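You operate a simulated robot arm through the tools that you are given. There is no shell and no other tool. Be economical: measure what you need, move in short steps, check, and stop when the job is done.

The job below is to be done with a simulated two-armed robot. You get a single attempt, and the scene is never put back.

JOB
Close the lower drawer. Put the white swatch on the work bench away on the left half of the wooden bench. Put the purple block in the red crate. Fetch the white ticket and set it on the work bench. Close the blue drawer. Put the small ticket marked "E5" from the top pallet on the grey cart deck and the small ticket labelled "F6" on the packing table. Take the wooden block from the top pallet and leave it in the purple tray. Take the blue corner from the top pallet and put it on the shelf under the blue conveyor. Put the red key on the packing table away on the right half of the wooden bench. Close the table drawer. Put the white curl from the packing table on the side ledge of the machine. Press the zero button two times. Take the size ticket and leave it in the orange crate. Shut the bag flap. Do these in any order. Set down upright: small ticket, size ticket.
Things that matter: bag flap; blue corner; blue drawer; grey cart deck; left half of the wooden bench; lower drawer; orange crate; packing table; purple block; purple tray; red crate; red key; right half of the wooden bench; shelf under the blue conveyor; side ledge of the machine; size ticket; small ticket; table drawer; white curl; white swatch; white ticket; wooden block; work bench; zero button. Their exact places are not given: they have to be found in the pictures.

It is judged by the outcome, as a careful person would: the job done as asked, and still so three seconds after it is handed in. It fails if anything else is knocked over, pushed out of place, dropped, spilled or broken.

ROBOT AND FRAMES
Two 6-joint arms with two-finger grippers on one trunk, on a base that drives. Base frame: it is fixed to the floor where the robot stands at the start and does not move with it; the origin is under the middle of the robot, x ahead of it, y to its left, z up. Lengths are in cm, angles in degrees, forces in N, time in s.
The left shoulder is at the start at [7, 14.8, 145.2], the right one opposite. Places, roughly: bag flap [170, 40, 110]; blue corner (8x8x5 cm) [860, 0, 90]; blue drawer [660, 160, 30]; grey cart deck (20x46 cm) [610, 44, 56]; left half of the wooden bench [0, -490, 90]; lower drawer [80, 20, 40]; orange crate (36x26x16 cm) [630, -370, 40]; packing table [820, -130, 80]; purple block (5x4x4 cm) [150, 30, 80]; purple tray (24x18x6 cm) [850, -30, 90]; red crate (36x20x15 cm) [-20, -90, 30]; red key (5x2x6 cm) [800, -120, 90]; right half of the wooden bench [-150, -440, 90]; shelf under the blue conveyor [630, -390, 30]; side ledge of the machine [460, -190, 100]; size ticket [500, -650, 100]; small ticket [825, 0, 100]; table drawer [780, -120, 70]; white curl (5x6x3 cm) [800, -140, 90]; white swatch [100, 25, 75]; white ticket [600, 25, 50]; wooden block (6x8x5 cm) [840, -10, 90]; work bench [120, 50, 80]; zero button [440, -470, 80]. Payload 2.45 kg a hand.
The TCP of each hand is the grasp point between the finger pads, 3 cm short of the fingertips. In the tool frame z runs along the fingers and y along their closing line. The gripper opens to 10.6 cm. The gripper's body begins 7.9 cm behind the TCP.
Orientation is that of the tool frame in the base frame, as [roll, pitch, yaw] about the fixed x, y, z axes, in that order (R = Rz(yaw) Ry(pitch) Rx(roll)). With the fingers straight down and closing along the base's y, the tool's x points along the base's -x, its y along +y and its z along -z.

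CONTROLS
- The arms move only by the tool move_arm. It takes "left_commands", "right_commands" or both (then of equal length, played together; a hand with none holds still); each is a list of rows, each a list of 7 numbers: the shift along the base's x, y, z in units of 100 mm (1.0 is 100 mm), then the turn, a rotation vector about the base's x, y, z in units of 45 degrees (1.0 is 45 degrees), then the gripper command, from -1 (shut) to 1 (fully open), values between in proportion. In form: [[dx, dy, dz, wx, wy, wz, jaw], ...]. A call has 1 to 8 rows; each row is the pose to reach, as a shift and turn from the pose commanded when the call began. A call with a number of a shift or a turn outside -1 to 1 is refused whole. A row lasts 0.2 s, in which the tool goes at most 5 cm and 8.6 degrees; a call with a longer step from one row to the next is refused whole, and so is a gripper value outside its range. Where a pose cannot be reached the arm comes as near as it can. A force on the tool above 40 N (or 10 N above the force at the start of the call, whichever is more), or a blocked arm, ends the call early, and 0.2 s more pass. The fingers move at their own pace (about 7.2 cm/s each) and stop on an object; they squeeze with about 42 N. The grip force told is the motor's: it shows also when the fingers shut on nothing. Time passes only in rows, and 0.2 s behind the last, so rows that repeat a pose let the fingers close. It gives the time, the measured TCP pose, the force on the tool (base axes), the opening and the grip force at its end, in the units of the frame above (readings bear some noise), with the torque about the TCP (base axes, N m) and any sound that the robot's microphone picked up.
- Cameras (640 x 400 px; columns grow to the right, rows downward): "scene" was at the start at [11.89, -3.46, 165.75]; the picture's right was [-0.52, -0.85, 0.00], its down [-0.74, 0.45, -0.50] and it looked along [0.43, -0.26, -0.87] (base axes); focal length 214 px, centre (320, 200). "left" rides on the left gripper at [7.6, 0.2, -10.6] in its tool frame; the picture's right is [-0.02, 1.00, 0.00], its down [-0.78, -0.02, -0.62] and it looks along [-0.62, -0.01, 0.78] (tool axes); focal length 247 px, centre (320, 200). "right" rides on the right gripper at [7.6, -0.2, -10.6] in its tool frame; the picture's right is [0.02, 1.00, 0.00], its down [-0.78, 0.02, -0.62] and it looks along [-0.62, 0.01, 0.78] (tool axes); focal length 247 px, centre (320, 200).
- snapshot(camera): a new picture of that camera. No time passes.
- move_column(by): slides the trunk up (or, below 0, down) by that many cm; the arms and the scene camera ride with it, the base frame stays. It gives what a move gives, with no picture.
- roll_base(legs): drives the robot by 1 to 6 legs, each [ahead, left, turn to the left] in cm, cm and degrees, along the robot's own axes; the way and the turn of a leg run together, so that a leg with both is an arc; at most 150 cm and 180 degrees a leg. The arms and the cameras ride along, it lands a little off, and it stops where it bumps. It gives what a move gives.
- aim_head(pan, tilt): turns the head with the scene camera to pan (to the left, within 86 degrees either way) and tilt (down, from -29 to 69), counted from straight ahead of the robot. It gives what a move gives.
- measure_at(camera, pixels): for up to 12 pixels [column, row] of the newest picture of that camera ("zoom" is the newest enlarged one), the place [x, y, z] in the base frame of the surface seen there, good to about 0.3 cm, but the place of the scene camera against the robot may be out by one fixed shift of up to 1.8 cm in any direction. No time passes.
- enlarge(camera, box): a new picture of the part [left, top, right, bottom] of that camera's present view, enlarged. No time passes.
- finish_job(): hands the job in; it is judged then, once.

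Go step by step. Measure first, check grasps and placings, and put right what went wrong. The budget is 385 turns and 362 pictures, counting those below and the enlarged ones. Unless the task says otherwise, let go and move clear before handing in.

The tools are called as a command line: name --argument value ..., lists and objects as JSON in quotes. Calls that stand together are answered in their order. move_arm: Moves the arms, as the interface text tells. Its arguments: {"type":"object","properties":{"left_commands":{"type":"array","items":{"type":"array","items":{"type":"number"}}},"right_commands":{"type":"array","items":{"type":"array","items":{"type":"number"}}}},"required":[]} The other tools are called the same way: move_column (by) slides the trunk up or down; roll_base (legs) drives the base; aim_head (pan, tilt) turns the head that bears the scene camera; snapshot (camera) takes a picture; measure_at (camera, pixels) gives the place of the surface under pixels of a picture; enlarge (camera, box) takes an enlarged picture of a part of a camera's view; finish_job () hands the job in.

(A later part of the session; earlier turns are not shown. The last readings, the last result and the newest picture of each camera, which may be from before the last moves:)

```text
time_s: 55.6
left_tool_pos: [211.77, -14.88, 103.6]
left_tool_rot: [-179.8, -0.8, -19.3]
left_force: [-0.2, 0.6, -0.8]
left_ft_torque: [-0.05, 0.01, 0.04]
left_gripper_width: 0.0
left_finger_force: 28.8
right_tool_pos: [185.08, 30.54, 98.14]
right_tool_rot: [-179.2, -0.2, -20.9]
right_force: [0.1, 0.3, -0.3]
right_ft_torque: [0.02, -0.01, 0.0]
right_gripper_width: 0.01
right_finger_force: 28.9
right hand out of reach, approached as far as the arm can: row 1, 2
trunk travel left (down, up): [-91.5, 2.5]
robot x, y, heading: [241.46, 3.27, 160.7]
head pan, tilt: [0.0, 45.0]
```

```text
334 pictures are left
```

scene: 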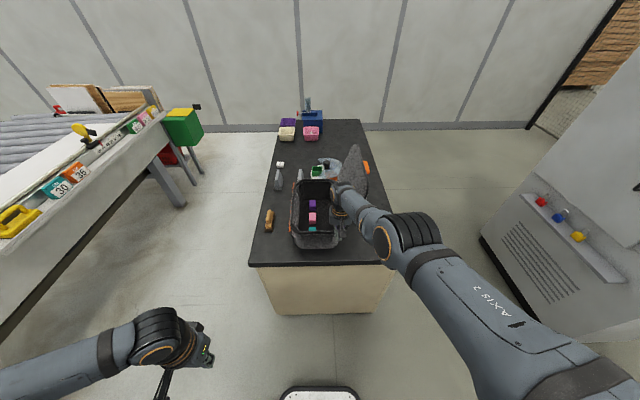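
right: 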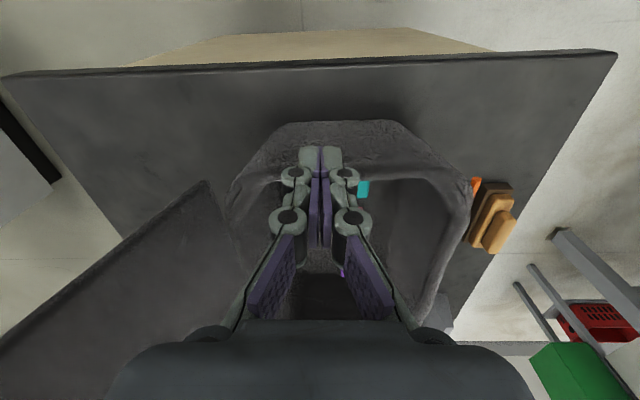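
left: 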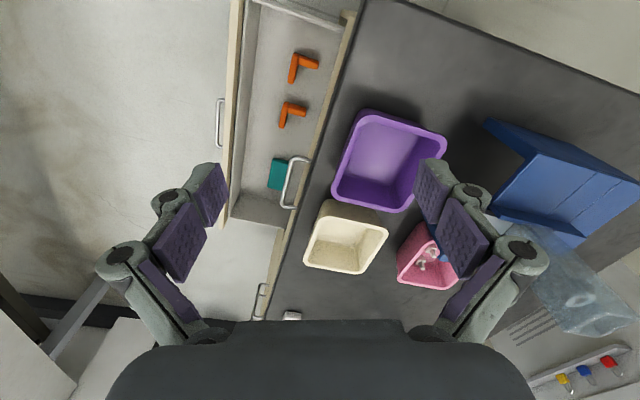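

The hand is at its limit of reach and sits near the rim; raising it (towards shoulder height) should bring it back into reach.

move_arm --right_commands '[[0, 0, 0.4, 0, 0, 0, -1], [0, 0, 0.8, 0, 0, 0, -1], [0, 0, 1, 0, 0, 0, -1]]'

move_arm --right_commands '[[0.4, -0.15, 0, 0, 0, 0, -1], [0.8, -0.3, 0, 0, 0, 0, -1], [0.94, -0.32, 0, 0, 0, 0, -1]]'

snapshot --camera "scene"

```text
time_s: 56.4
left_tool_pos: [211.71, -15.15, 103.53]
left_tool_rot: [-179.6, -0.7, -19.3]
left_force: [0.6, 0.3, -0.6]
left_ft_torque: [0.03, 0.02, -0.03]
left_gripper_width: 0.02
left_finger_force: 28.5
right_tool_pos: [181.99, 30.44, 107.32]
right_tool_rot: [-179.1, -0.3, -21.0]
right_force: [0.0, -0.2, -1.0]
right_ft_torque: [-0.01, -0.01, -0.03]
right_gripper_width: 0.02
right_finger_force: 28.3
right hand out of reach, approached as far as the arm can: row 1, 2, 3
trunk travel left (down, up): [-91.5, 2.5]
robot x, y, heading: [241.15, 2.93, 160.5]
head pan, tilt: [0.0, 45.0]
```

```text
time_s: 57.2
left_tool_pos: [211.71, -14.97, 103.59]
left_tool_rot: [-179.7, -0.7, -19.3]
left_force: [-0.6, -0.9, -0.6]
left_ft_torque: [0.0, 0.01, 0.02]
left_gripper_width: 0.0
left_finger_force: 28.4
right_tool_pos: [182.42, 27.78, 105.28]
right_tool_rot: [-179.1, 0.0, -21.0]
right_force: [0.8, -0.2, 0.3]
right_ft_torque: [-0.01, -0.01, 0.02]
right_gripper_width: 0.0
right_finger_force: 28.5
right hand out of reach, approached as far as the arm can: row 1, 2, 3
trunk travel left (down, up): [-91.5, 2.5]
robot x, y, heading: [241.37, 3.05, 161.0]
head pan, tilt: [0.0, 45.0]
```

```text
333 pictures are left
```

scene: 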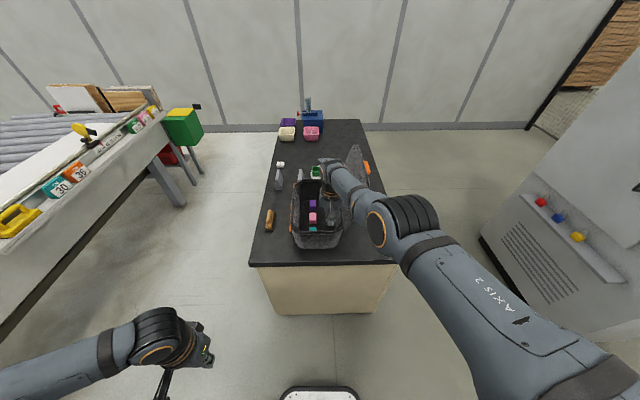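

The commanded pose is still beyond reach, so I'll keep retracting.

move_arm --right_commands '[[0.4, -0.15, 0, 0, 0, 0, -1], [0.8, -0.3, 0, 0, 0, 0, -1], [0.94, -0.32, 0, 0, 0, 0, -1]]'

move_arm --right_commands '[[0.4, -0.15, 0, 0, 0, 0, -1], [0.8, -0.3, 0, 0, 0, 0, -1], [0.94, -0.32, 0, 0, 0, 0, -1]]'

```text
time_s: 58.0
left_tool_pos: [211.82, -15.0, 103.6]
left_tool_rot: [-179.7, -0.7, -19.3]
left_force: [-0.3, -0.2, 0.1]
left_ft_torque: [0.02, -0.01, -0.02]
left_gripper_width: 0.0
left_finger_force: 28.3
right_tool_pos: [183.49, 24.6, 102.1]
right_tool_rot: [-179.2, -0.1, -21.0]
right_force: [-0.2, 0.4, 0.3]
right_ft_torque: [-0.03, 0.03, -0.01]
right_gripper_width: 0.0
right_finger_force: 28.4
right hand out of reach, approached as far as the arm can: row 1, 2, 3
trunk travel left (down, up): [-91.5, 2.5]
robot x, y, heading: [241.27, 2.93, 161.0]
head pan, tilt: [0.0, 45.0]
```

```text
time_s: 58.8
left_tool_pos: [211.77, -14.92, 103.59]
left_tool_rot: [-179.6, -0.7, -19.3]
left_force: [-0.5, 0.3, -0.1]
left_ft_torque: [0.0, 0.0, -0.01]
left_gripper_width: 0.0
left_finger_force: 28.8
right_tool_pos: [184.89, 20.63, 99.04]
right_tool_rot: [-179.2, -0.1, -21.0]
right_force: [-0.1, -0.7, -0.5]
right_ft_torque: [0.01, 0.02, 0.03]
right_gripper_width: 0.01
right_finger_force: 28.5
right hand out of reach, approached as far as the arm can: row 1, 2, 3
trunk travel left (down, up): [-91.5, 2.5]
robot x, y, heading: [241.27, 3.13, 160.9]
head pan, tilt: [0.0, 45.0]
```

The readings suggest the commanded height is far below the measured one. I'll raise in several calls until it re-syncs.

move_arm --right_commands '[[0, 0, 0.4, 0, 0, 0, -1], [0, 0, 0.8, 0, 0, 0, -1], [0, 0, 1, 0, 0, 0, -1]]'

move_arm --right_commands '[[0, 0, 0.4, 0, 0, 0, -1], [0, 0, 0.8, 0, 0, 0, -1], [0, 0, 1, 0, 0, 0, -1]]'

```text
time_s: 59.6
left_tool_pos: [211.7, -15.12, 103.58]
left_tool_rot: [-179.7, -0.8, -19.3]
left_force: [-0.4, -0.7, -0.1]
left_ft_torque: [-0.01, -0.02, -0.02]
left_gripper_width: 0.01
left_finger_force: 28.8
right_tool_pos: [181.86, 20.92, 108.59]
right_tool_rot: [-179.2, -0.2, -21.0]
right_force: [-0.2, -0.7, -0.2]
right_ft_torque: [-0.01, 0.0, -0.02]
right_gripper_width: 0.01
right_finger_force: 28.8
right hand out of reach, approached as far as the arm can: row 1, 2, 3
trunk travel left (down, up): [-91.5, 2.5]
robot x, y, heading: [241.42, 3.24, 161.1]
head pan, tilt: [0.0, 45.0]
```

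```text
time_s: 60.4
left_tool_pos: [211.79, -15.13, 103.57]
left_tool_rot: [-179.5, -0.7, -19.3]
left_force: [0.1, 0.2, 0.1]
left_ft_torque: [-0.01, 0.02, -0.03]
left_gripper_width: 0.0
left_finger_force: 28.0
right_tool_pos: [180.27, 21.24, 118.41]
right_tool_rot: [-179.2, -0.2, -21.0]
right_force: [-1.3, -0.3, -0.6]
right_ft_torque: [-0.03, -0.02, 0.02]
right_gripper_width: 0.01
right_finger_force: 28.9
right hand out of reach, approached as far as the arm can: row 1, 2, 3
trunk travel left (down, up): [-91.5, 2.5]
robot x, y, heading: [241.51, 3.23, 161.0]
head pan, tilt: [0.0, 45.0]
```

move_arm --right_commands '[[0.4, -0.15, 0, 0, 0, 0, -1], [0.8, -0.3, 0, 0, 0, 0, -1], [0.94, -0.32, 0, 0, 0, 0, -1]]'

move_arm --right_commands '[[0.4, -0.15, 0, 0, 0, 0, -1], [0.8, -0.3, 0, 0, 0, 0, -1], [0.94, -0.32, 0, 0, 0, 0, -1]]'

```text
time_s: 61.2
left_tool_pos: [211.72, -15.11, 103.56]
left_tool_rot: [-179.5, -0.6, -19.3]
left_force: [1.0, -0.2, -0.2]
left_ft_torque: [-0.02, 0.01, -0.01]
left_gripper_width: 0.01
left_finger_force: 28.5
right_tool_pos: [180.35, 21.27, 117.96]
right_tool_rot: [-179.1, -0.2, -21.0]
right_force: [0.2, -0.6, 0.6]
right_ft_torque: [-0.01, 0.03, 0.02]
right_gripper_width: 0.0
right_finger_force: 28.1
right hand out of reach, approached as far as the arm can: row 1, 2, 3
trunk travel left (down, up): [-91.5, 2.5]
robot x, y, heading: [241.67, 3.11, 160.8]
head pan, tilt: [0.0, 45.0]
```

```text
time_s: 62.0
left_tool_pos: [211.72, -15.05, 103.62]
left_tool_rot: [-179.6, -0.7, -19.3]
left_force: [0.1, -0.3, 0.1]
left_ft_torque: [0.0, -0.01, 0.03]
left_gripper_width: 0.01
left_finger_force: 28.3
right_tool_pos: [180.25, 21.33, 117.43]
right_tool_rot: [-179.0, -0.2, -21.1]
right_force: [0.7, 0.9, -0.2]
right_ft_torque: [0.01, -0.01, 0.02]
right_gripper_width: 0.0
right_finger_force: 28.6
right hand out of reach, approached as far as the arm can: row 1, 2, 3
trunk travel left (down, up): [-91.5, 2.5]
robot x, y, heading: [241.03, 3.16, 161.1]
head pan, tilt: [0.0, 45.0]
```

Retracting fails while the hand is inboard of its shoulder (hand is at robot-left +2.7). I'll move it outward to the robot's right first, at this safe height.

move_arm --right_commands '[[0.16, 0.47, 0, 0, 0, 0, -1], [0.32, 0.94, 0, 0, 0, 0, -1]]'

move_arm --right_commands '[[0.16, 0.47, 0, 0, 0, 0, -1], [0.32, 0.94, 0, 0, 0, 0, -1]]'

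```text
time_s: 62.6
left_tool_pos: [211.77, -14.84, 103.65]
left_tool_rot: [-179.7, -0.8, -19.3]
left_force: [-0.3, 0.4, -0.6]
left_ft_torque: [0.03, 0.03, 0.0]
left_gripper_width: 0.0
left_finger_force: 28.6
right_tool_pos: [180.38, 31.28, 117.23]
right_tool_rot: [-179.1, -0.4, -21.0]
right_force: [-0.4, 0.5, 0.6]
right_ft_torque: [-0.04, 0.01, -0.02]
right_gripper_width: 0.01
right_finger_force: 27.9
right hand out of reach, approached as far as the arm can: row 1, 2
trunk travel left (down, up): [-91.5, 2.5]
robot x, y, heading: [241.31, 2.94, 161.2]
head pan, tilt: [0.0, 45.0]
```

```text
time_s: 63.2
left_tool_pos: [211.74, -14.85, 103.67]
left_tool_rot: [-179.6, -0.8, -19.2]
left_force: [0.8, 0.2, -0.9]
left_ft_torque: [-0.01, 0.01, 0.02]
left_gripper_width: 0.0
left_finger_force: 28.2
right_tool_pos: [181.94, 41.19, 117.17]
right_tool_rot: [-179.3, -0.2, -21.1]
right_force: [-0.3, -2.8, -0.2]
right_ft_torque: [-0.14, 0.07, 0.03]
right_gripper_width: 0.0
right_finger_force: 28.8
right hand out of reach, approached as far as the arm can: row 1, 2
trunk travel left (down, up): [-91.5, 2.5]
robot x, y, heading: [241.64, 3.08, 161.1]
head pan, tilt: [0.0, 45.0]
```

The hand just touched the flap. I'll back the robot off 32 cm so the hand comes clear, and look.

roll_base --legs '[[-32, 0, 0]]'

move_arm --right_commands '[[0.4, -0.15, 0, 0, 0, 0, -1], [0.8, -0.3, 0, 0, 0, 0, -1], [0.94, -0.32, 0, 0, 0, 0, -1]]'

snapshot --camera "scene"

```text
time_s: 65.3
left_tool_pos: [241.45, -25.34, 103.56]
left_tool_rot: [-179.6, -0.9, -19.6]
left_force: [0.7, 0.3, -0.3]
left_ft_torque: [-0.02, -0.01, 0.0]
left_gripper_width: 0.0
left_finger_force: 29.0
right_tool_pos: [211.93, 30.63, 117.13]
right_tool_rot: [-179.1, -0.4, -21.2]
right_force: [0.6, -0.2, 0.5]
right_ft_torque: [0.0, -0.03, 0.0]
right_gripper_width: 0.0
right_finger_force: 27.9
trunk travel left (down, up): [-91.5, 2.5]
robot x, y, heading: [271.27, -7.07, 160.6]
head pan, tilt: [0.0, 45.0]
```

```text
time_s: 66.1
left_tool_pos: [241.76, -25.5, 103.64]
left_tool_rot: [-179.6, -0.6, -19.5]
left_force: [0.1, 0.4, -0.8]
left_ft_torque: [-0.01, 0.0, 0.0]
left_gripper_width: 0.02
left_finger_force: 28.7
right_tool_pos: [211.95, 29.91, 116.98]
right_tool_rot: [-179.1, -0.3, -21.2]
right_force: [1.3, -0.5, -0.6]
right_ft_torque: [0.03, -0.01, -0.02]
right_gripper_width: 0.0
right_finger_force: 28.7
right hand out of reach, approached as far as the arm can: row 1, 2, 3
trunk travel left (down, up): [-91.5, 2.5]
robot x, y, heading: [271.27, -7.06, 160.4]
head pan, tilt: [0.0, 45.0]
```

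```text
332 pictures are left
```

scene: 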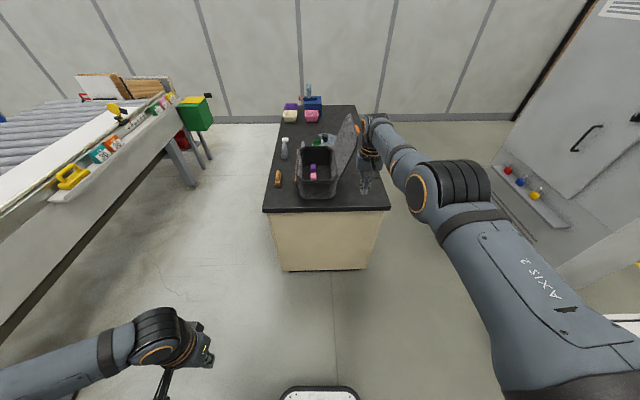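

The flap is undisturbed. The arm seems locked near full stretch, so I'll try a retreat mixed with a sideways move and yaw turn to unlock the elbow.

move_arm --right_commands '[[0.3, 0.1, -0.2, 0, 0, 0.15, -1], [0.6, 0.2, -0.4, 0, 0, 0.3, -1], [0.9, 0.3, -0.6, 0, 0, 0.4, -1], [1, 0.4, -0.8, 0, 0, 0.4, -1]]'

move_arm --right_commands '[[0.3, 0.0, -0.2, 0, 0, 0, -1], [0.6, 0, -0.2, 0, 0, 0, -1], [0.9, 0, -0.2, 0, 0, 0, -1]]'

```text
time_s: 67.1
left_tool_pos: [241.67, -25.34, 103.65]
left_tool_rot: [-179.6, -0.9, -19.5]
left_force: [-0.2, 0.9, -0.1]
left_ft_torque: [0.0, 0.02, -0.04]
left_gripper_width: 0.0
left_finger_force: 28.8
right_tool_pos: [215.46, 36.12, 107.44]
right_tool_rot: [-179.1, -0.3, -3.2]
right_force: [-0.1, 0.3, 0.2]
right_ft_torque: [0.0, -0.01, -0.02]
right_gripper_width: 0.0
right_finger_force: 28.2
right hand out of reach, approached as far as the arm can: row 1, 2, 3, 4
trunk travel left (down, up): [-91.5, 2.5]
robot x, y, heading: [271.44, -7.31, 160.6]
head pan, tilt: [0.0, 45.0]
```

```text
time_s: 67.9
left_tool_pos: [241.74, -25.32, 103.61]
left_tool_rot: [-179.6, -0.8, -19.4]
left_force: [0.2, -0.3, -0.4]
left_ft_torque: [0.0, -0.01, 0.03]
left_gripper_width: 0.01
left_finger_force: 28.4
right_tool_pos: [217.45, 38.29, 103.29]
right_tool_rot: [-179.0, -0.4, -3.1]
right_force: [0.0, -0.3, 0.9]
right_ft_torque: [-0.04, -0.02, -0.02]
right_gripper_width: 0.01
right_finger_force: 28.6
right hand out of reach, approached as far as the arm can: row 1, 2, 3
trunk travel left (down, up): [-91.5, 2.5]
robot x, y, heading: [271.12, -6.91, 160.5]
head pan, tilt: [0.0, 45.0]
```

move_arm --right_commands '[[0.45, -0.15, 0, 0, 0, 0, -1], [0.9, -0.3, 0, 0, 0, 0, -1]]'

move_arm --right_commands '[[0.45, -0.15, 0, 0, 0, 0, -1], [0.9, -0.3, 0, 0, 0, 0, -1]]'

move_arm --right_commands '[[0.45, -0.15, 0, 0, 0, 0, -1], [0.9, -0.3, 0, 0, 0, 0, -1]]'

move_arm --right_commands '[[0.45, -0.15, 0, 0, 0, 0, -1], [0.9, -0.3, 0, 0, 0, 0, -1]]'

```text
time_s: 68.5
left_tool_pos: [241.78, -25.29, 103.52]
left_tool_rot: [-179.5, -0.7, -19.5]
left_force: [0.2, -0.8, -0.8]
left_ft_torque: [-0.02, 0.02, 0.0]
left_gripper_width: 0.0
left_finger_force: 29.0
right_tool_pos: [218.66, 38.56, 100.59]
right_tool_rot: [-179.2, -0.3, -3.3]
right_force: [-0.2, -0.2, 0.3]
right_ft_torque: [0.01, 0.01, 0.01]
right_gripper_width: 0.0
right_finger_force: 28.1
right hand out of reach, approached as far as the arm can: row 1, 2
trunk travel left (down, up): [-91.5, 2.5]
robot x, y, heading: [271.55, -7.16, 160.7]
head pan, tilt: [0.0, 45.0]
```

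```text
time_s: 69.1
left_tool_pos: [241.73, -25.3, 103.64]
left_tool_rot: [-179.6, -0.7, -19.4]
left_force: [0.1, -0.5, 0.7]
left_ft_torque: [0.02, 0.01, 0.02]
left_gripper_width: 0.0
left_finger_force: 28.6
right_tool_pos: [220.09, 38.73, 97.36]
right_tool_rot: [-179.1, -0.3, -3.1]
right_force: [0.3, 0.9, 0.0]
right_ft_torque: [0.0, 0.02, -0.01]
right_gripper_width: 0.0
right_finger_force: 29.1
right hand out of reach, approached as far as the arm can: row 1, 2
trunk travel left (down, up): [-91.5, 2.5]
robot x, y, heading: [271.67, -7.11, 160.5]
head pan, tilt: [0.0, 45.0]
```

```text
time_s: 69.7
left_tool_pos: [241.69, -25.34, 103.6]
left_tool_rot: [-179.6, -0.7, -19.4]
left_force: [-0.5, -0.4, -0.3]
left_ft_torque: [0.01, 0.0, -0.02]
left_gripper_width: 0.0
left_finger_force: 28.4
right_tool_pos: [222.45, 39.28, 93.39]
right_tool_rot: [-179.2, -0.4, -3.3]
right_force: [-0.7, -0.7, 0.0]
right_ft_torque: [-0.01, -0.02, -0.02]
right_gripper_width: 0.01
right_finger_force: 28.6
right hand out of reach, approached as far as the arm can: row 1, 2
trunk travel left (down, up): [-91.5, 2.5]
robot x, y, heading: [271.33, -7.42, 160.8]
head pan, tilt: [0.0, 45.0]
```

```text
time_s: 70.3
left_tool_pos: [241.67, -25.4, 103.7]
left_tool_rot: [-179.6, -0.8, -19.6]
left_force: [-0.3, 0.5, 0.1]
left_ft_torque: [0.01, 0.01, 0.02]
left_gripper_width: 0.0
left_finger_force: 28.9
right_tool_pos: [224.68, 39.18, 89.98]
right_tool_rot: [-179.1, -0.4, -3.3]
right_force: [1.5, 0.4, 0.4]
right_ft_torque: [-0.03, 0.01, 0.0]
right_gripper_width: 0.01
right_finger_force: 28.7
right hand out of reach, approached as far as the arm can: row 1, 2
trunk travel left (down, up): [-91.5, 2.5]
robot x, y, heading: [271.32, -7.46, 160.6]
head pan, tilt: [0.0, 45.0]
```

The geometry says the elbow is locked straight while the commanded point is well inside. Vertical motion should also use the elbow, so I'll raise a lot.

move_arm --right_commands '[[0, 0, 0.5, 0, 0, 0, -1], [0, 0, 1, 0, 0, 0, -1]]'

move_arm --right_commands '[[0, 0, 0.5, 0, 0, 0, -1], [0, 0, 1, 0, 0, 0, -1]]'

move_arm --right_commands '[[0, 0, 0.5, 0, 0, 0, -1], [0, 0, 1, 0, 0, 0, -1]]'

snapshot --camera "scene"

```text
time_s: 70.9
left_tool_pos: [241.74, -25.4, 103.61]
left_tool_rot: [-179.6, -0.7, -19.6]
left_force: [-0.1, -0.6, 0.1]
left_ft_torque: [-0.02, 0.0, 0.0]
left_gripper_width: 0.0
left_finger_force: 28.6
right_tool_pos: [220.99, 41.18, 98.15]
right_tool_rot: [-179.1, -0.4, -3.2]
right_force: [-0.1, 0.7, -0.2]
right_ft_torque: [-0.01, 0.02, 0.0]
right_gripper_width: 0.0
right_finger_force: 28.7
right hand out of reach, approached as far as the arm can: row 1, 2
trunk travel left (down, up): [-91.5, 2.5]
robot x, y, heading: [271.07, -7.73, 160.9]
head pan, tilt: [0.0, 45.0]
```

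```text
time_s: 71.5
left_tool_pos: [241.68, -25.43, 103.5]
left_tool_rot: [-179.5, -0.8, -19.4]
left_force: [-0.1, 0.1, 0.1]
left_ft_torque: [0.01, 0.02, -0.01]
left_gripper_width: 0.02
left_finger_force: 28.3
right_tool_pos: [218.15, 42.54, 107.57]
right_tool_rot: [-179.0, -0.4, -3.3]
right_force: [0.2, 1.0, 0.4]
right_ft_torque: [-0.01, 0.0, -0.01]
right_gripper_width: 0.03
right_finger_force: 28.1
right hand out of reach, approached as far as the arm can: row 1, 2
trunk travel left (down, up): [-91.5, 2.5]
robot x, y, heading: [271.5, -7.18, 160.8]
head pan, tilt: [0.0, 45.0]
```

```text
time_s: 72.1
left_tool_pos: [241.74, -25.49, 103.57]
left_tool_rot: [-179.5, -0.6, -19.5]
left_force: [0.3, 0.2, 0.2]
left_ft_torque: [0.02, 0.01, 0.0]
left_gripper_width: 0.0
left_finger_force: 28.1
right_tool_pos: [216.66, 43.04, 117.65]
right_tool_rot: [-179.1, -0.5, -3.2]
right_force: [-0.3, -0.3, 0.0]
right_ft_torque: [0.02, 0.03, 0.0]
right_gripper_width: 0.0
right_finger_force: 28.5
right hand out of reach, approached as far as the arm can: row 1, 2
trunk travel left (down, up): [-91.5, 2.5]
robot x, y, heading: [271.17, -7.45, 160.8]
head pan, tilt: [0.0, 45.0]
```

```text
331 pictures are left
```

scene: 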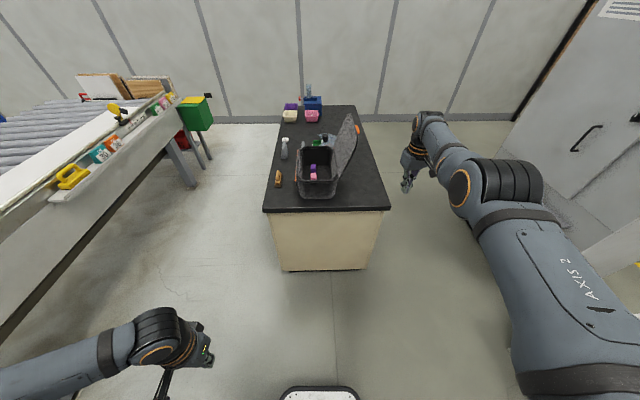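

Earlier, after a column move and with the arm well below horizontal, going up did bend the elbow. I'll repeat that: lower the hand, nudge the column, then raise.

move_arm --right_commands '[[0, 0, -0.5, 0, 0, 0, -1], [0, 0, -1, 0, 0, 0, -1]]'

move_arm --right_commands '[[0, 0, -0.5, 0, 0, 0, -1], [0, 0, -1, 0, 0, 0, -1]]'

move_arm --right_commands '[[0, 0, -0.5, 0, 0, 0, -1], [0, 0, -1, 0, 0, 0, -1]]'

move_column --by -1

move_arm --right_commands '[[0, 0, 0.3, 0, 0, 0, -1], [0, 0, 0.6, 0, 0, 0, -1], [0, 0, 1, 0, 0, 0, -1]]'

```text
time_s: 72.7
left_tool_pos: [241.7, -25.16, 103.7]
left_tool_rot: [-179.7, -0.7, -19.4]
left_force: [-0.3, 0.7, 0.4]
left_ft_torque: [-0.01, 0.0, 0.02]
left_gripper_width: 0.02
left_finger_force: 28.4
right_tool_pos: [217.9, 42.61, 108.0]
right_tool_rot: [-179.2, -0.2, -3.2]
right_force: [1.3, -0.8, -0.5]
right_ft_torque: [-0.01, -0.02, 0.01]
right_gripper_width: 0.0
right_finger_force: 28.8
right hand out of reach, approached as far as the arm can: row 2
trunk travel left (down, up): [-91.5, 2.5]
robot x, y, heading: [271.26, -6.84, 160.8]
head pan, tilt: [0.0, 45.0]
```

```text
time_s: 73.3
left_tool_pos: [241.75, -25.3, 103.74]
left_tool_rot: [-179.7, -0.7, -19.4]
left_force: [0.0, -0.8, 0.9]
left_ft_torque: [0.0, 0.05, 0.03]
left_gripper_width: 0.0
left_finger_force: 28.5
right_tool_pos: [219.72, 41.24, 100.51]
right_tool_rot: [-179.1, -0.2, -3.2]
right_force: [0.3, 0.3, 0.1]
right_ft_torque: [0.0, -0.01, 0.02]
right_gripper_width: 0.0
right_finger_force: 29.0
right hand out of reach, approached as far as the arm can: row 1, 2
trunk travel left (down, up): [-91.5, 2.5]
robot x, y, heading: [271.53, -7.24, 160.7]
head pan, tilt: [0.0, 45.0]
```

```text
time_s: 73.9
left_tool_pos: [241.66, -25.4, 103.58]
left_tool_rot: [-179.6, -0.7, -19.6]
left_force: [-0.1, 0.4, 0.7]
left_ft_torque: [0.03, -0.04, 0.0]
left_gripper_width: 0.0
left_finger_force: 28.9
right_tool_pos: [221.83, 39.91, 94.65]
right_tool_rot: [-179.1, -0.1, -3.3]
right_force: [-0.4, 0.0, -0.1]
right_ft_torque: [-0.02, 0.03, -0.01]
right_gripper_width: 0.0
right_finger_force: 28.4
right hand out of reach, approached as far as the arm can: row 1, 2
trunk travel left (down, up): [-91.5, 2.5]
robot x, y, heading: [271.57, -7.57, 160.6]
head pan, tilt: [0.0, 45.0]
```

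```text
time_s: 74.5
left_tool_pos: [241.61, -25.33, 102.66]
left_tool_rot: [-179.6, -0.8, -19.5]
left_force: [-0.5, 0.5, -1.1]
left_ft_torque: [0.02, 0.0, 0.04]
left_gripper_width: 0.0
left_finger_force: 29.1
right_tool_pos: [221.8, 39.78, 93.71]
right_tool_rot: [-179.1, -0.3, -3.2]
right_force: [-0.2, -0.3, -0.5]
right_ft_torque: [0.02, -0.02, 0.01]
right_gripper_width: 0.0
right_finger_force: 28.9
trunk travel left (down, up): [-90.5, 3.5]
robot x, y, heading: [271.57, -7.14, 160.7]
head pan, tilt: [0.0, 45.0]
```

```text
time_s: 75.3
left_tool_pos: [241.75, -25.46, 102.65]
left_tool_rot: [-179.6, -0.7, -19.5]
left_force: [0.2, -0.5, 0.3]
left_ft_torque: [0.03, 0.01, 0.0]
left_gripper_width: 0.0
left_finger_force: 28.3
right_tool_pos: [221.92, 39.77, 103.85]
right_tool_rot: [-179.0, -0.2, -3.2]
right_force: [0.5, 0.4, 0.8]
right_ft_torque: [-0.01, 0.02, 0.01]
right_gripper_width: 0.0
right_finger_force: 28.8
trunk travel left (down, up): [-90.5, 3.5]
robot x, y, heading: [271.14, -7.38, 160.4]
head pan, tilt: [0.0, 45.0]
```

That worked: a column move re-syncs the command. Now retract and bring the hand where it will go behind the flap.

move_arm --right_commands '[[0.47, -0.16, 0, 0, 0, 0, -1], [0.94, -0.32, 0, 0, 0, 0, -1]]' --left_commands '[[0, 0, 0, 0, 0, 0, 0], [0, 0, 0, 0, 0, 0, 1]]'

snapshot --camera "scene"

```text
time_s: 75.9
left_tool_pos: [241.98, -25.44, 102.66]
left_tool_rot: [-179.5, -0.5, -19.4]
left_force: [-0.4, 0.6, 0.2]
left_ft_torque: [0.02, 0.06, -0.02]
left_gripper_width: 7.19
left_finger_force: 0.0
right_tool_pos: [231.62, 36.41, 103.84]
right_tool_rot: [-179.0, -0.2, -3.2]
right_force: [0.6, 0.0, 1.5]
right_ft_torque: [-0.02, 0.05, 0.01]
right_gripper_width: 0.0
right_finger_force: 28.2
trunk travel left (down, up): [-90.5, 3.5]
robot x, y, heading: [271.47, -7.27, 160.7]
head pan, tilt: [0.0, 45.0]
```

```text
330 pictures are left
```

scene: 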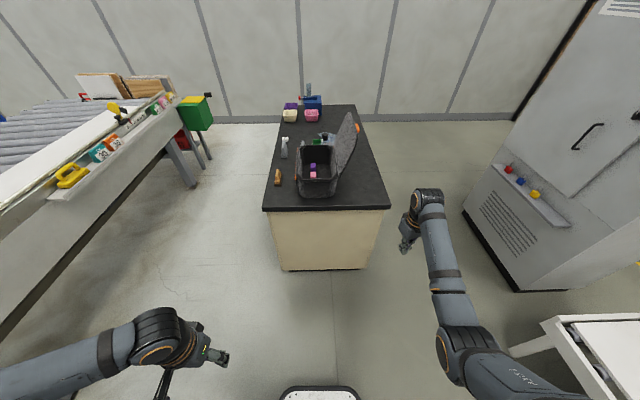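

measure_at --camera "scene" --pixels '[[518, 288], [465, 212], [470, 350], [440, 240], [310, 168], [313, 176], [355, 120], [338, 165], [335, 185], [555, 320], [500, 175]]'

enlarge --camera "scene" --box '[250, 90, 410, 220]'

```text
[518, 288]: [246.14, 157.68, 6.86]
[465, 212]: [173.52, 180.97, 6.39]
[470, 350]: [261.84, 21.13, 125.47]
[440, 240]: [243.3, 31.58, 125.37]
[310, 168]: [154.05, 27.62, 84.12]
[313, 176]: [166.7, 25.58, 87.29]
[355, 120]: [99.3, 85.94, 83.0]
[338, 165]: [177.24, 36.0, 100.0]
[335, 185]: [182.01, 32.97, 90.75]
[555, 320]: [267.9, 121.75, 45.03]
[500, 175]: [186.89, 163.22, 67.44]
```

```text
3.08 times, centred on (330, 155) of scene
```

zoom: 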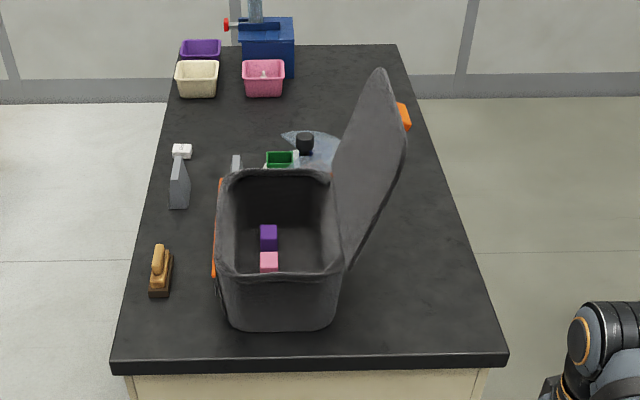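

measure_at --camera "zoom" --pixels '[[380, 75], [402, 140], [380, 210], [350, 255], [338, 170], [270, 230], [270, 257], [222, 180], [222, 260], [300, 275], [260, 172]]'

roll_base --legs '[[50, 0, 0]]'

move_column --by 0.5

snapshot --camera "scene"

```text
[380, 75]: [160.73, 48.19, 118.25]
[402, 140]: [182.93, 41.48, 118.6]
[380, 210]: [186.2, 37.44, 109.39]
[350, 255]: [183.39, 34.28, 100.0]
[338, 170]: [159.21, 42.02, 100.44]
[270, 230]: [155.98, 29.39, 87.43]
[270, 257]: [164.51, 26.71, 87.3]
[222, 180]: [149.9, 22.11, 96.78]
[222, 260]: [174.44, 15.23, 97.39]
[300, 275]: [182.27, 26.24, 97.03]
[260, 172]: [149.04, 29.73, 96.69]
```

```text
time_s: 78.9
left_tool_pos: [194.11, -8.37, 102.57]
left_tool_rot: [-179.6, -0.7, -20.1]
left_force: [0.5, 0.6, -0.1]
left_ft_torque: [0.04, 0.02, 0.01]
left_gripper_width: 10.61
left_finger_force: 0.0
right_tool_pos: [184.15, 53.63, 103.68]
right_tool_rot: [-179.0, -0.1, -3.6]
right_force: [0.3, -0.5, 0.0]
right_ft_torque: [0.01, 0.0, -0.02]
right_gripper_width: 0.01
right_finger_force: 29.1
trunk travel left (down, up): [-90.5, 3.5]
robot x, y, heading: [223.8, 9.79, 160.2]
head pan, tilt: [0.0, 45.0]
```

```text
time_s: 79.4
left_tool_pos: [194.0, -8.38, 103.15]
left_tool_rot: [-179.5, -0.8, -20.1]
left_force: [0.1, 0.0, 0.1]
left_ft_torque: [0.02, 0.01, 0.0]
left_gripper_width: 10.62
left_finger_force: 0.1
right_tool_pos: [184.35, 53.69, 104.26]
right_tool_rot: [-179.0, -0.2, -3.7]
right_force: [-0.8, -0.3, 1.1]
right_ft_torque: [-0.01, -0.02, 0.01]
right_gripper_width: 0.0
right_finger_force: 28.4
trunk travel left (down, up): [-91.0, 3.0]
robot x, y, heading: [223.62, 9.35, 160.3]
head pan, tilt: [0.0, 45.0]
```

```text
328 pictures are left
```

scene: 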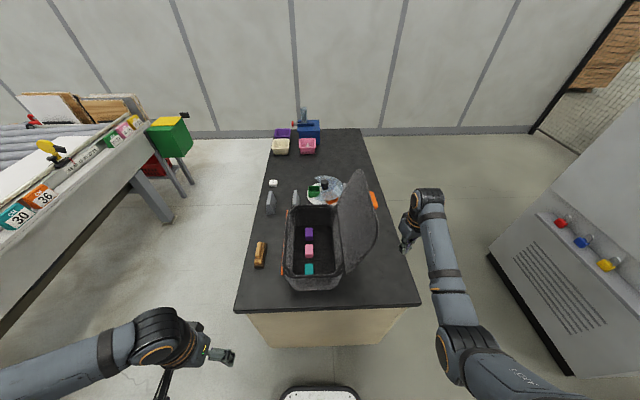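

Bag rim is z≈96, blocks in a row. I'll raise both hands, lower the column 20 for better reach, and drive 9 cm closer.

move_arm --right_commands '[[0, 0, 0.5, 0, 0, 0, -1], [0, 0, 1, 0, 0, 0, -1]]' --left_commands '[[0, 0, 0.5, 0, 0, 0, 1], [0, 0, 1, 0, 0, 0, 1]]'

move_arm --right_commands '[[0, 0, 0.5, 0, 0, 0, -1], [0, 0, 1, 0, 0, 0, -1]]' --left_commands '[[0, 0, 0.5, 0, 0, 0, 1], [0, 0, 1, 0, 0, 0, 1]]'

roll_base --legs '[[9, 0, 0]]'

move_column --by -18

snapshot --camera "scene"

```text
time_s: 80.0
left_tool_pos: [189.29, -5.94, 108.57]
left_tool_rot: [-179.5, -0.9, -20.0]
left_force: [0.7, 0.1, -0.2]
left_ft_torque: [0.03, -0.01, -0.01]
left_gripper_width: 10.62
left_finger_force: 0.1
left hand out of reach, approached as far as the arm can: row 1, 2
right_tool_pos: [181.87, 55.83, 109.73]
right_tool_rot: [-179.1, -0.1, -3.6]
right_force: [0.2, 0.6, 0.4]
right_ft_torque: [-0.04, -0.03, -0.02]
right_gripper_width: 0.0
right_finger_force: 28.5
right hand out of reach, approached as far as the arm can: row 1, 2
trunk travel left (down, up): [-91.0, 3.0]
robot x, y, heading: [223.87, 9.37, 160.6]
head pan, tilt: [0.0, 45.0]
```

```text
time_s: 80.6
left_tool_pos: [185.51, -5.34, 118.36]
left_tool_rot: [-179.6, -1.0, -20.0]
left_force: [-0.1, 0.1, 0.3]
left_ft_torque: [-0.02, 0.02, -0.04]
left_gripper_width: 10.58
left_finger_force: 0.1
left hand out of reach, approached as far as the arm can: row 1, 2
right_tool_pos: [178.44, 59.14, 113.68]
right_tool_rot: [-179.2, -0.4, -3.8]
right_force: [0.3, 0.4, 0.2]
right_ft_torque: [-0.02, -0.07, 0.0]
right_gripper_width: 0.0
right_finger_force: 28.2
right hand out of reach, approached as far as the arm can: row 1, 2
trunk travel left (down, up): [-91.0, 3.0]
robot x, y, heading: [223.52, 9.21, 160.3]
head pan, tilt: [0.0, 45.0]
```

```text
time_s: 81.7
left_tool_pos: [177.98, -2.67, 118.45]
left_tool_rot: [-179.5, -0.6, -20.1]
left_force: [0.5, -0.4, 0.5]
left_ft_torque: [0.03, 0.07, 0.03]
left_gripper_width: 10.59
left_finger_force: 0.0
right_tool_pos: [170.77, 61.71, 114.19]
right_tool_rot: [-178.9, 0.1, -3.8]
right_force: [0.4, 0.8, 0.8]
right_ft_torque: [0.0, 0.05, -0.02]
right_gripper_width: 0.01
right_finger_force: 28.6
trunk travel left (down, up): [-91.0, 3.0]
robot x, y, heading: [215.63, 12.62, 160.2]
head pan, tilt: [0.0, 45.0]
```

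```text
time_s: 83.7
left_tool_pos: [177.45, -2.45, 100.27]
left_tool_rot: [-179.5, -1.0, -20.1]
left_force: [1.0, -0.1, -0.1]
left_ft_torque: [-0.01, 0.01, 0.03]
left_gripper_width: 10.62
left_finger_force: 0.1
right_tool_pos: [170.26, 61.82, 95.82]
right_tool_rot: [-179.0, -0.2, -3.8]
right_force: [0.4, 0.5, 0.8]
right_ft_torque: [0.02, -0.03, 0.01]
right_gripper_width: 0.02
right_finger_force: 28.6
trunk travel left (down, up): [-73.0, 21.0]
robot x, y, heading: [215.27, 12.52, 160.0]
head pan, tilt: [0.0, 45.0]
```

```text
327 pictures are left
```

scene: 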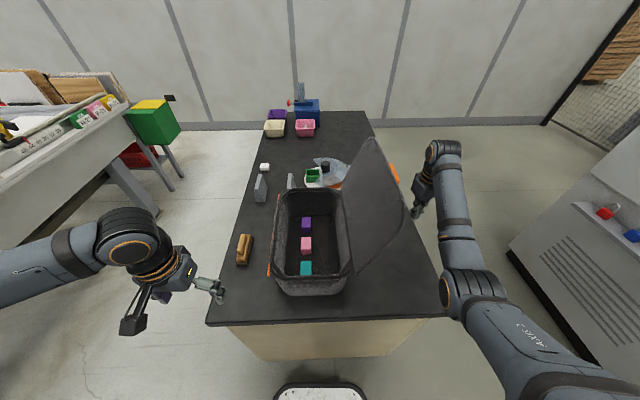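

Both hands are fine and the view into the bag is clear. I'll take the left hand to above the purple block at about (155.5,28.5).

move_arm --left_commands '[[-0.25, 0.15, 0.3, 0, 0, 0, 1], [-0.55, 0.45, 0.55, 0, 0, 0, 1], [-0.85, 0.8, 0.6, 0, 0, 0, 1], [-1, 1, 0.6, 0, 0, 0, 1]]'

move_arm --left_commands '[[-0.25, 0.4, 0, 0, 0, 0, 1], [-0.5, 0.8, 0, 0, 0, 0, 1], [-0.6, 1, 0, 0, 0, 0, 1]]'

move_arm --left_commands '[[-0.25, 0.4, 0, 0, 0, 0, 1], [-0.5, 0.8, 0, 0, 0, 0, 1], [-0.6, 1, 0, 0, 0, 0, 1]]'

snapshot --camera "left"

snapshot --camera "scene"

```text
time_s: 84.7
left_tool_pos: [170.1, -0.94, 105.99]
left_tool_rot: [-179.4, -0.8, -20.1]
left_force: [-1.1, -0.1, 0.3]
left_ft_torque: [0.01, -0.01, 0.01]
left_gripper_width: 10.61
left_finger_force: 0.1
left hand out of reach, approached as far as the arm can: row 2, 3, 4
right_tool_pos: [170.28, 61.81, 95.97]
right_tool_rot: [-179.0, -0.3, -3.8]
right_force: [0.0, 0.3, 0.1]
right_ft_torque: [0.01, 0.02, 0.01]
right_gripper_width: 0.0
right_finger_force: 28.1
trunk travel left (down, up): [-73.0, 21.0]
robot x, y, heading: [215.38, 12.76, 160.0]
head pan, tilt: [0.0, 45.0]
```

```text
time_s: 85.5
left_tool_pos: [168.47, -1.21, 105.83]
left_tool_rot: [-179.4, -0.8, -20.0]
left_force: [1.0, 0.0, -0.6]
left_ft_torque: [0.02, 0.05, 0.01]
left_gripper_width: 10.61
left_finger_force: 0.2
left hand out of reach, approached as far as the arm can: row 1, 2, 3
right_tool_pos: [170.46, 61.82, 95.82]
right_tool_rot: [-179.1, -0.1, -3.8]
right_force: [0.6, 0.2, -0.1]
right_ft_torque: [-0.01, -0.02, 0.01]
right_gripper_width: 0.02
right_finger_force: 28.4
trunk travel left (down, up): [-73.0, 21.0]
robot x, y, heading: [215.98, 12.65, 160.2]
head pan, tilt: [0.0, 45.0]
```

```text
time_s: 86.3
left_tool_pos: [166.47, -1.91, 105.59]
left_tool_rot: [-179.6, -0.8, -20.1]
left_force: [-0.2, 0.0, 0.8]
left_ft_torque: [0.02, -0.01, 0.01]
left_gripper_width: 10.59
left_finger_force: 0.2
left hand out of reach, approached as far as the arm can: row 1, 2, 3
right_tool_pos: [170.38, 61.84, 95.86]
right_tool_rot: [-179.0, -0.2, -3.9]
right_force: [0.2, 0.6, 0.3]
right_ft_torque: [0.01, -0.03, 0.0]
right_gripper_width: 0.0
right_finger_force: 28.0
trunk travel left (down, up): [-73.0, 21.0]
robot x, y, heading: [215.67, 12.65, 160.5]
head pan, tilt: [0.0, 45.0]
```

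```text
326 pictures are left
```

left: 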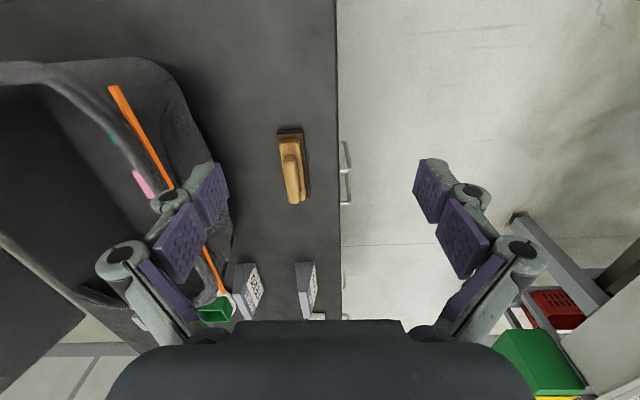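

```text
325 pictures are left
```

scene: 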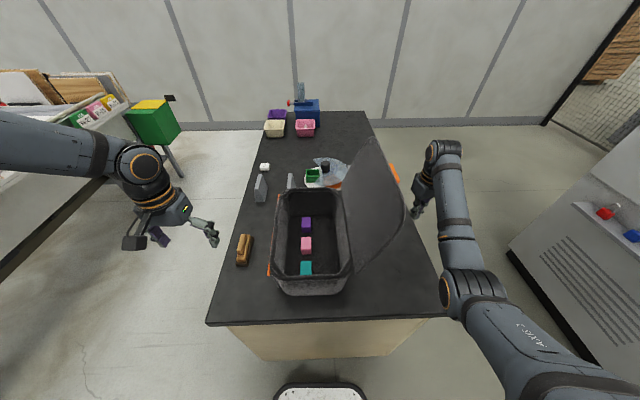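

The left hand would not move inboard while folded close. I'll re-sync with a tiny column move, then go straight ahead first and afterwards inboard.

move_column --by 0.5

move_arm --left_commands '[[-0.4, 0.1, 0, 0, 0, 0, 1], [-0.8, 0.25, 0, 0, 0, 0, 1], [-1, 0.35, 0, 0, 0, 0, 1]]'

move_arm --left_commands '[[-0.1, 0.4, 0, 0, 0, 0, 1], [-0.2, 0.8, 0, 0, 0, 0, 1], [-0.2, 1, 0, 0, 0, 0, 1]]'

```text
time_s: 86.8
left_tool_pos: [166.48, -1.83, 106.04]
left_tool_rot: [-179.5, -0.8, -20.1]
left_force: [-0.8, 0.1, -0.4]
left_ft_torque: [0.0, 0.03, 0.02]
left_gripper_width: 10.6
left_finger_force: 0.1
right_tool_pos: [170.45, 61.84, 96.48]
right_tool_rot: [-179.0, -0.1, -3.8]
right_force: [-0.6, 0.2, -1.0]
right_ft_torque: [0.0, 0.01, 0.01]
right_gripper_width: 0.01
right_finger_force: 28.2
trunk travel left (down, up): [-73.5, 20.5]
robot x, y, heading: [215.07, 12.38, 160.3]
head pan, tilt: [0.0, 45.0]
```

```text
time_s: 87.6
left_tool_pos: [159.65, -4.34, 106.51]
left_tool_rot: [-179.4, -0.7, -20.1]
left_force: [-0.3, -0.7, -0.1]
left_ft_torque: [-0.01, 0.01, 0.0]
left_gripper_width: 10.61
left_finger_force: 0.0
left hand out of reach, approached as far as the arm can: row 1, 2, 3
right_tool_pos: [170.48, 61.89, 96.34]
right_tool_rot: [-179.1, -0.3, -3.8]
right_force: [-1.1, -0.4, 0.3]
right_ft_torque: [-0.01, 0.03, 0.02]
right_gripper_width: 0.0
right_finger_force: 28.5
trunk travel left (down, up): [-73.5, 20.5]
robot x, y, heading: [215.34, 12.73, 160.1]
head pan, tilt: [0.0, 45.0]
```

```text
time_s: 88.4
left_tool_pos: [160.53, -3.81, 106.06]
left_tool_rot: [-179.4, -0.8, -20.2]
left_force: [-0.5, -0.4, -0.1]
left_ft_torque: [-0.02, -0.03, 0.03]
left_gripper_width: 10.61
left_finger_force: 0.1
left hand out of reach, approached as far as the arm can: row 1, 2, 3
right_tool_pos: [170.39, 61.91, 96.41]
right_tool_rot: [-178.9, -0.1, -3.8]
right_force: [-0.3, 0.3, 0.1]
right_ft_torque: [-0.01, -0.01, 0.03]
right_gripper_width: 0.01
right_finger_force: 28.5
trunk travel left (down, up): [-73.5, 20.5]
robot x, y, heading: [215.96, 12.37, 160.2]
head pan, tilt: [0.0, 45.0]
```

The hand slides along a boundary, like a joint limit. I'll re-sync and test whether turning the tool about the vertical frees it.

move_column --by 0.5

move_arm --left_commands '[[0, 0, 0, 0, 0, 0.15, 1], [0, 0, 0, 0, 0, 0.3, 1], [0, 0, 0, 0, 0, 0.45, 1], [0, 0, 0, 0, 0, 0.6, 1]]'

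move_arm --left_commands '[[0, 0, 0, 0, 0, -0.15, 1], [0, 0, 0, 0, 0, -0.3, 1], [0, 0, 0, 0, 0, -0.45, 1], [0, 0, 0, 0, 0, -0.6, 1], [0, 0, 0, 0, 0, -0.75, 1], [0, 0, 0, 0, 0, -0.9, 1]]'

aim_head --pan 45 --tilt 45

snapshot --camera "scene"

```text
time_s: 89.0
left_tool_pos: [160.63, -3.88, 106.5]
left_tool_rot: [-179.4, -0.8, -20.1]
left_force: [0.3, 1.0, 0.8]
left_ft_torque: [0.01, -0.01, 0.0]
left_gripper_width: 10.6
left_finger_force: 0.1
right_tool_pos: [170.32, 61.87, 96.89]
right_tool_rot: [-179.0, -0.2, -3.8]
right_force: [0.1, 0.7, 0.3]
right_ft_torque: [0.04, -0.02, -0.01]
right_gripper_width: 0.0
right_finger_force: 28.9
trunk travel left (down, up): [-74.0, 20.0]
robot x, y, heading: [215.59, 12.33, 160.2]
head pan, tilt: [0.0, 45.0]
```

```text
time_s: 90.0
left_tool_pos: [160.58, -3.8, 106.54]
left_tool_rot: [-179.4, -0.9, 6.9]
left_force: [-0.5, 0.6, -0.7]
left_ft_torque: [0.01, 0.0, -0.02]
left_gripper_width: 10.59
left_finger_force: 0.1
right_tool_pos: [170.54, 61.91, 96.89]
right_tool_rot: [-179.0, -0.2, -3.8]
right_force: [0.1, -0.9, 0.1]
right_ft_torque: [0.0, 0.0, 0.01]
right_gripper_width: 0.0
right_finger_force: 28.6
trunk travel left (down, up): [-74.0, 20.0]
robot x, y, heading: [215.55, 12.52, 160.4]
head pan, tilt: [0.0, 45.0]
```

```text
time_s: 91.4
left_tool_pos: [160.53, -3.91, 106.56]
left_tool_rot: [-179.5, -0.7, -33.7]
left_force: [0.0, 0.3, 0.1]
left_ft_torque: [-0.02, 0.0, 0.02]
left_gripper_width: 10.6
left_finger_force: 0.1
right_tool_pos: [170.39, 61.76, 96.89]
right_tool_rot: [-179.0, -0.3, -3.8]
right_force: [-0.8, 0.2, -0.5]
right_ft_torque: [-0.05, -0.02, 0.0]
right_gripper_width: 0.0
right_finger_force: 28.6
trunk travel left (down, up): [-74.0, 20.0]
robot x, y, heading: [215.78, 12.5, 160.0]
head pan, tilt: [0.0, 45.0]
```

```text
time_s: 92.5
left_tool_pos: [160.52, -3.9, 106.63]
left_tool_rot: [-179.4, -0.7, -33.5]
left_force: [-0.3, 0.2, 0.2]
left_ft_torque: [-0.01, 0.02, 0.03]
left_gripper_width: 10.6
left_finger_force: 0.1
right_tool_pos: [170.4, 61.86, 96.88]
right_tool_rot: [-179.0, -0.2, -3.8]
right_force: [0.1, -0.9, 0.3]
right_ft_torque: [-0.03, -0.04, -0.02]
right_gripper_width: 0.0
right_finger_force: 28.6
trunk travel left (down, up): [-74.0, 20.0]
robot x, y, heading: [215.74, 12.54, 160.2]
head pan, tilt: [45.0, 45.0]
```

```text
324 pictures are left
```

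scene: 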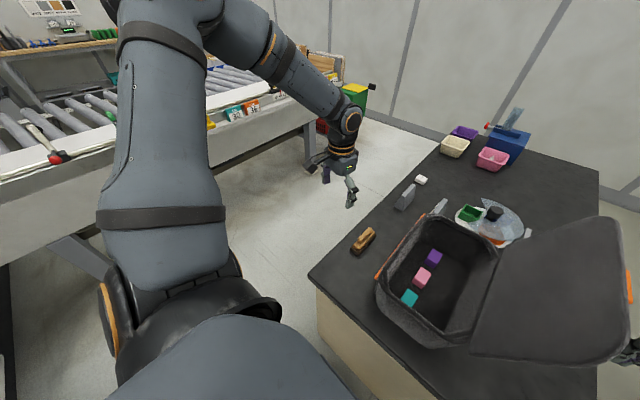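

Turning works freely; the left elbow is raised up near the head, so it likely can't swing inboard until extended. I'll extend outward first, then swing in.

move_arm --left_commands '[[-0.4, -0.04, 0, 0, 0, 0, 1], [-0.8, -0.08, 0, 0, 0, 0.15, 1], [-1, -0.1, 0, 0, 0, 0.3, 1]]'

move_arm --left_commands '[[-0.1, 0.45, 0, 0, 0, 0, 1], [-0.2, 0.9, 0, 0, 0, 0, 1]]'

snapshot --camera "scene"

```text
time_s: 93.3
left_tool_pos: [152.56, -8.04, 106.41]
left_tool_rot: [-179.3, -0.8, -19.9]
left_force: [-0.4, 1.0, -0.3]
left_ft_torque: [-0.02, 0.0, 0.02]
left_gripper_width: 10.59
left_finger_force: 0.1
left hand out of reach, approached as far as the arm can: row 1, 2, 3
right_tool_pos: [170.48, 61.82, 96.9]
right_tool_rot: [-179.0, -0.3, -3.8]
right_force: [-0.4, 0.0, 0.6]
right_ft_torque: [-0.01, 0.04, 0.02]
right_gripper_width: 0.01
right_finger_force: 28.2
trunk travel left (down, up): [-74.0, 20.0]
robot x, y, heading: [215.42, 12.39, 160.5]
head pan, tilt: [45.0, 45.0]
```

```text
time_s: 93.9
left_tool_pos: [154.2, -7.05, 106.24]
left_tool_rot: [-179.4, -0.7, -20.0]
left_force: [0.2, -0.4, -0.3]
left_ft_torque: [0.0, -0.01, 0.04]
left_gripper_width: 10.6
left_finger_force: 0.0
left hand out of reach, approached as far as the arm can: row 1, 2
right_tool_pos: [170.46, 61.83, 96.83]
right_tool_rot: [-179.0, -0.2, -3.8]
right_force: [0.2, -0.6, -0.1]
right_ft_torque: [0.0, 0.02, 0.02]
right_gripper_width: 0.01
right_finger_force: 28.6
trunk travel left (down, up): [-74.0, 20.0]
robot x, y, heading: [215.88, 12.63, 160.2]
head pan, tilt: [45.0, 45.0]
```

```text
323 pictures are left
```

scene: 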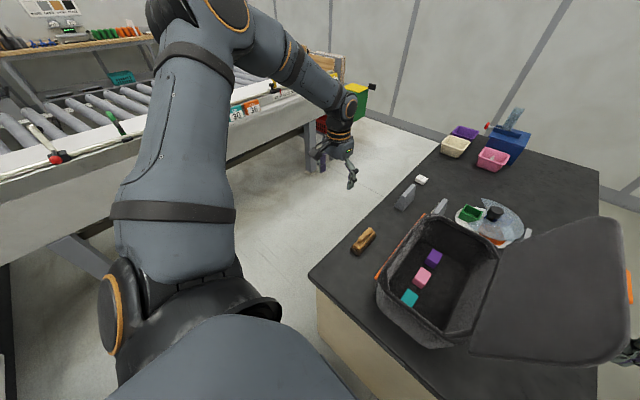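

Comparing all the readings, the arm refuses poses where the hand is less than about 40 cm below the shoulder. So the column must be high; I'll raise it fully and lower the hands relative to it.

move_column --by 19.5

move_arm --left_commands '[[0, 0, -0.5, 0, 0, 0, 1], [0, 0, -1, 0, 0, 0, 1]]' --right_commands '[[0, 0, 0, 0, 0, 0, -1], [0, 0, 0, 0, 0, 0, -1]]'

move_arm --left_commands '[[0, 0, -0.5, 0, 0, 0, 1], [0, 0, -1, 0, 0, 0, 1], [0, 0, -1, 0, 0, 0, 1]]'

move_arm --left_commands '[[0, 0.45, 0, 0, 0, 0, 1], [0, 0.9, 0, 0, 0, 0, 1]]'

```text
time_s: 96.0
left_tool_pos: [154.3, -7.01, 125.66]
left_tool_rot: [-179.4, -0.7, -20.1]
left_force: [-0.2, -0.3, 0.5]
left_ft_torque: [0.01, -0.01, 0.01]
left_gripper_width: 10.6
left_finger_force: 0.1
right_tool_pos: [170.3, 61.79, 116.47]
right_tool_rot: [-179.0, -0.2, -3.7]
right_force: [0.6, 0.8, -0.4]
right_ft_torque: [-0.01, -0.01, -0.02]
right_gripper_width: 0.01
right_finger_force: 28.5
trunk travel left (down, up): [-93.5, 0.5]
robot x, y, heading: [215.21, 12.16, 160.0]
head pan, tilt: [45.0, 45.0]
```

```text
time_s: 96.6
left_tool_pos: [154.28, -7.69, 115.75]
left_tool_rot: [-179.2, -0.6, -20.0]
left_force: [-0.3, -0.8, -0.2]
left_ft_torque: [0.01, -0.02, -0.01]
left_gripper_width: 10.6
left_finger_force: 0.0
left hand out of reach, approached as far as the arm can: row 2
right_tool_pos: [170.15, 61.83, 116.2]
right_tool_rot: [-179.0, -0.3, -3.8]
right_force: [0.3, -0.4, 0.1]
right_ft_torque: [0.02, -0.01, 0.02]
right_gripper_width: 0.0
right_finger_force: 28.5
trunk travel left (down, up): [-93.5, 0.5]
robot x, y, heading: [215.34, 12.16, 160.2]
head pan, tilt: [45.0, 45.0]
```

```text
time_s: 97.4
left_tool_pos: [155.67, -9.3, 107.16]
left_tool_rot: [-179.3, -0.6, -20.0]
left_force: [0.0, 0.0, 0.9]
left_ft_torque: [-0.01, 0.01, -0.01]
left_gripper_width: 10.61
left_finger_force: 0.1
left hand out of reach, approached as far as the arm can: row 1, 2, 3
right_tool_pos: [170.47, 61.95, 116.48]
right_tool_rot: [-179.1, 0.0, -3.8]
right_force: [0.4, 0.8, 0.0]
right_ft_torque: [0.0, 0.04, -0.01]
right_gripper_width: 0.0
right_finger_force: 28.4
trunk travel left (down, up): [-93.5, 0.5]
robot x, y, heading: [215.66, 12.45, 160.2]
head pan, tilt: [45.0, 45.0]
```

```text
time_s: 98.0
left_tool_pos: [158.8, -6.96, 108.79]
left_tool_rot: [-179.3, -0.6, -20.2]
left_force: [-0.5, 1.3, -1.0]
left_ft_torque: [-0.02, 0.01, 0.0]
left_gripper_width: 10.62
left_finger_force: 0.0
left hand out of reach, approached as far as the arm can: row 1, 2
right_tool_pos: [170.48, 61.94, 116.44]
right_tool_rot: [-179.1, -0.1, -3.8]
right_force: [-0.1, 0.4, 0.5]
right_ft_torque: [0.0, 0.03, -0.01]
right_gripper_width: 0.0
right_finger_force: 28.4
trunk travel left (down, up): [-93.5, 0.5]
robot x, y, heading: [215.23, 12.83, 160.2]
head pan, tilt: [45.0, 45.0]
```

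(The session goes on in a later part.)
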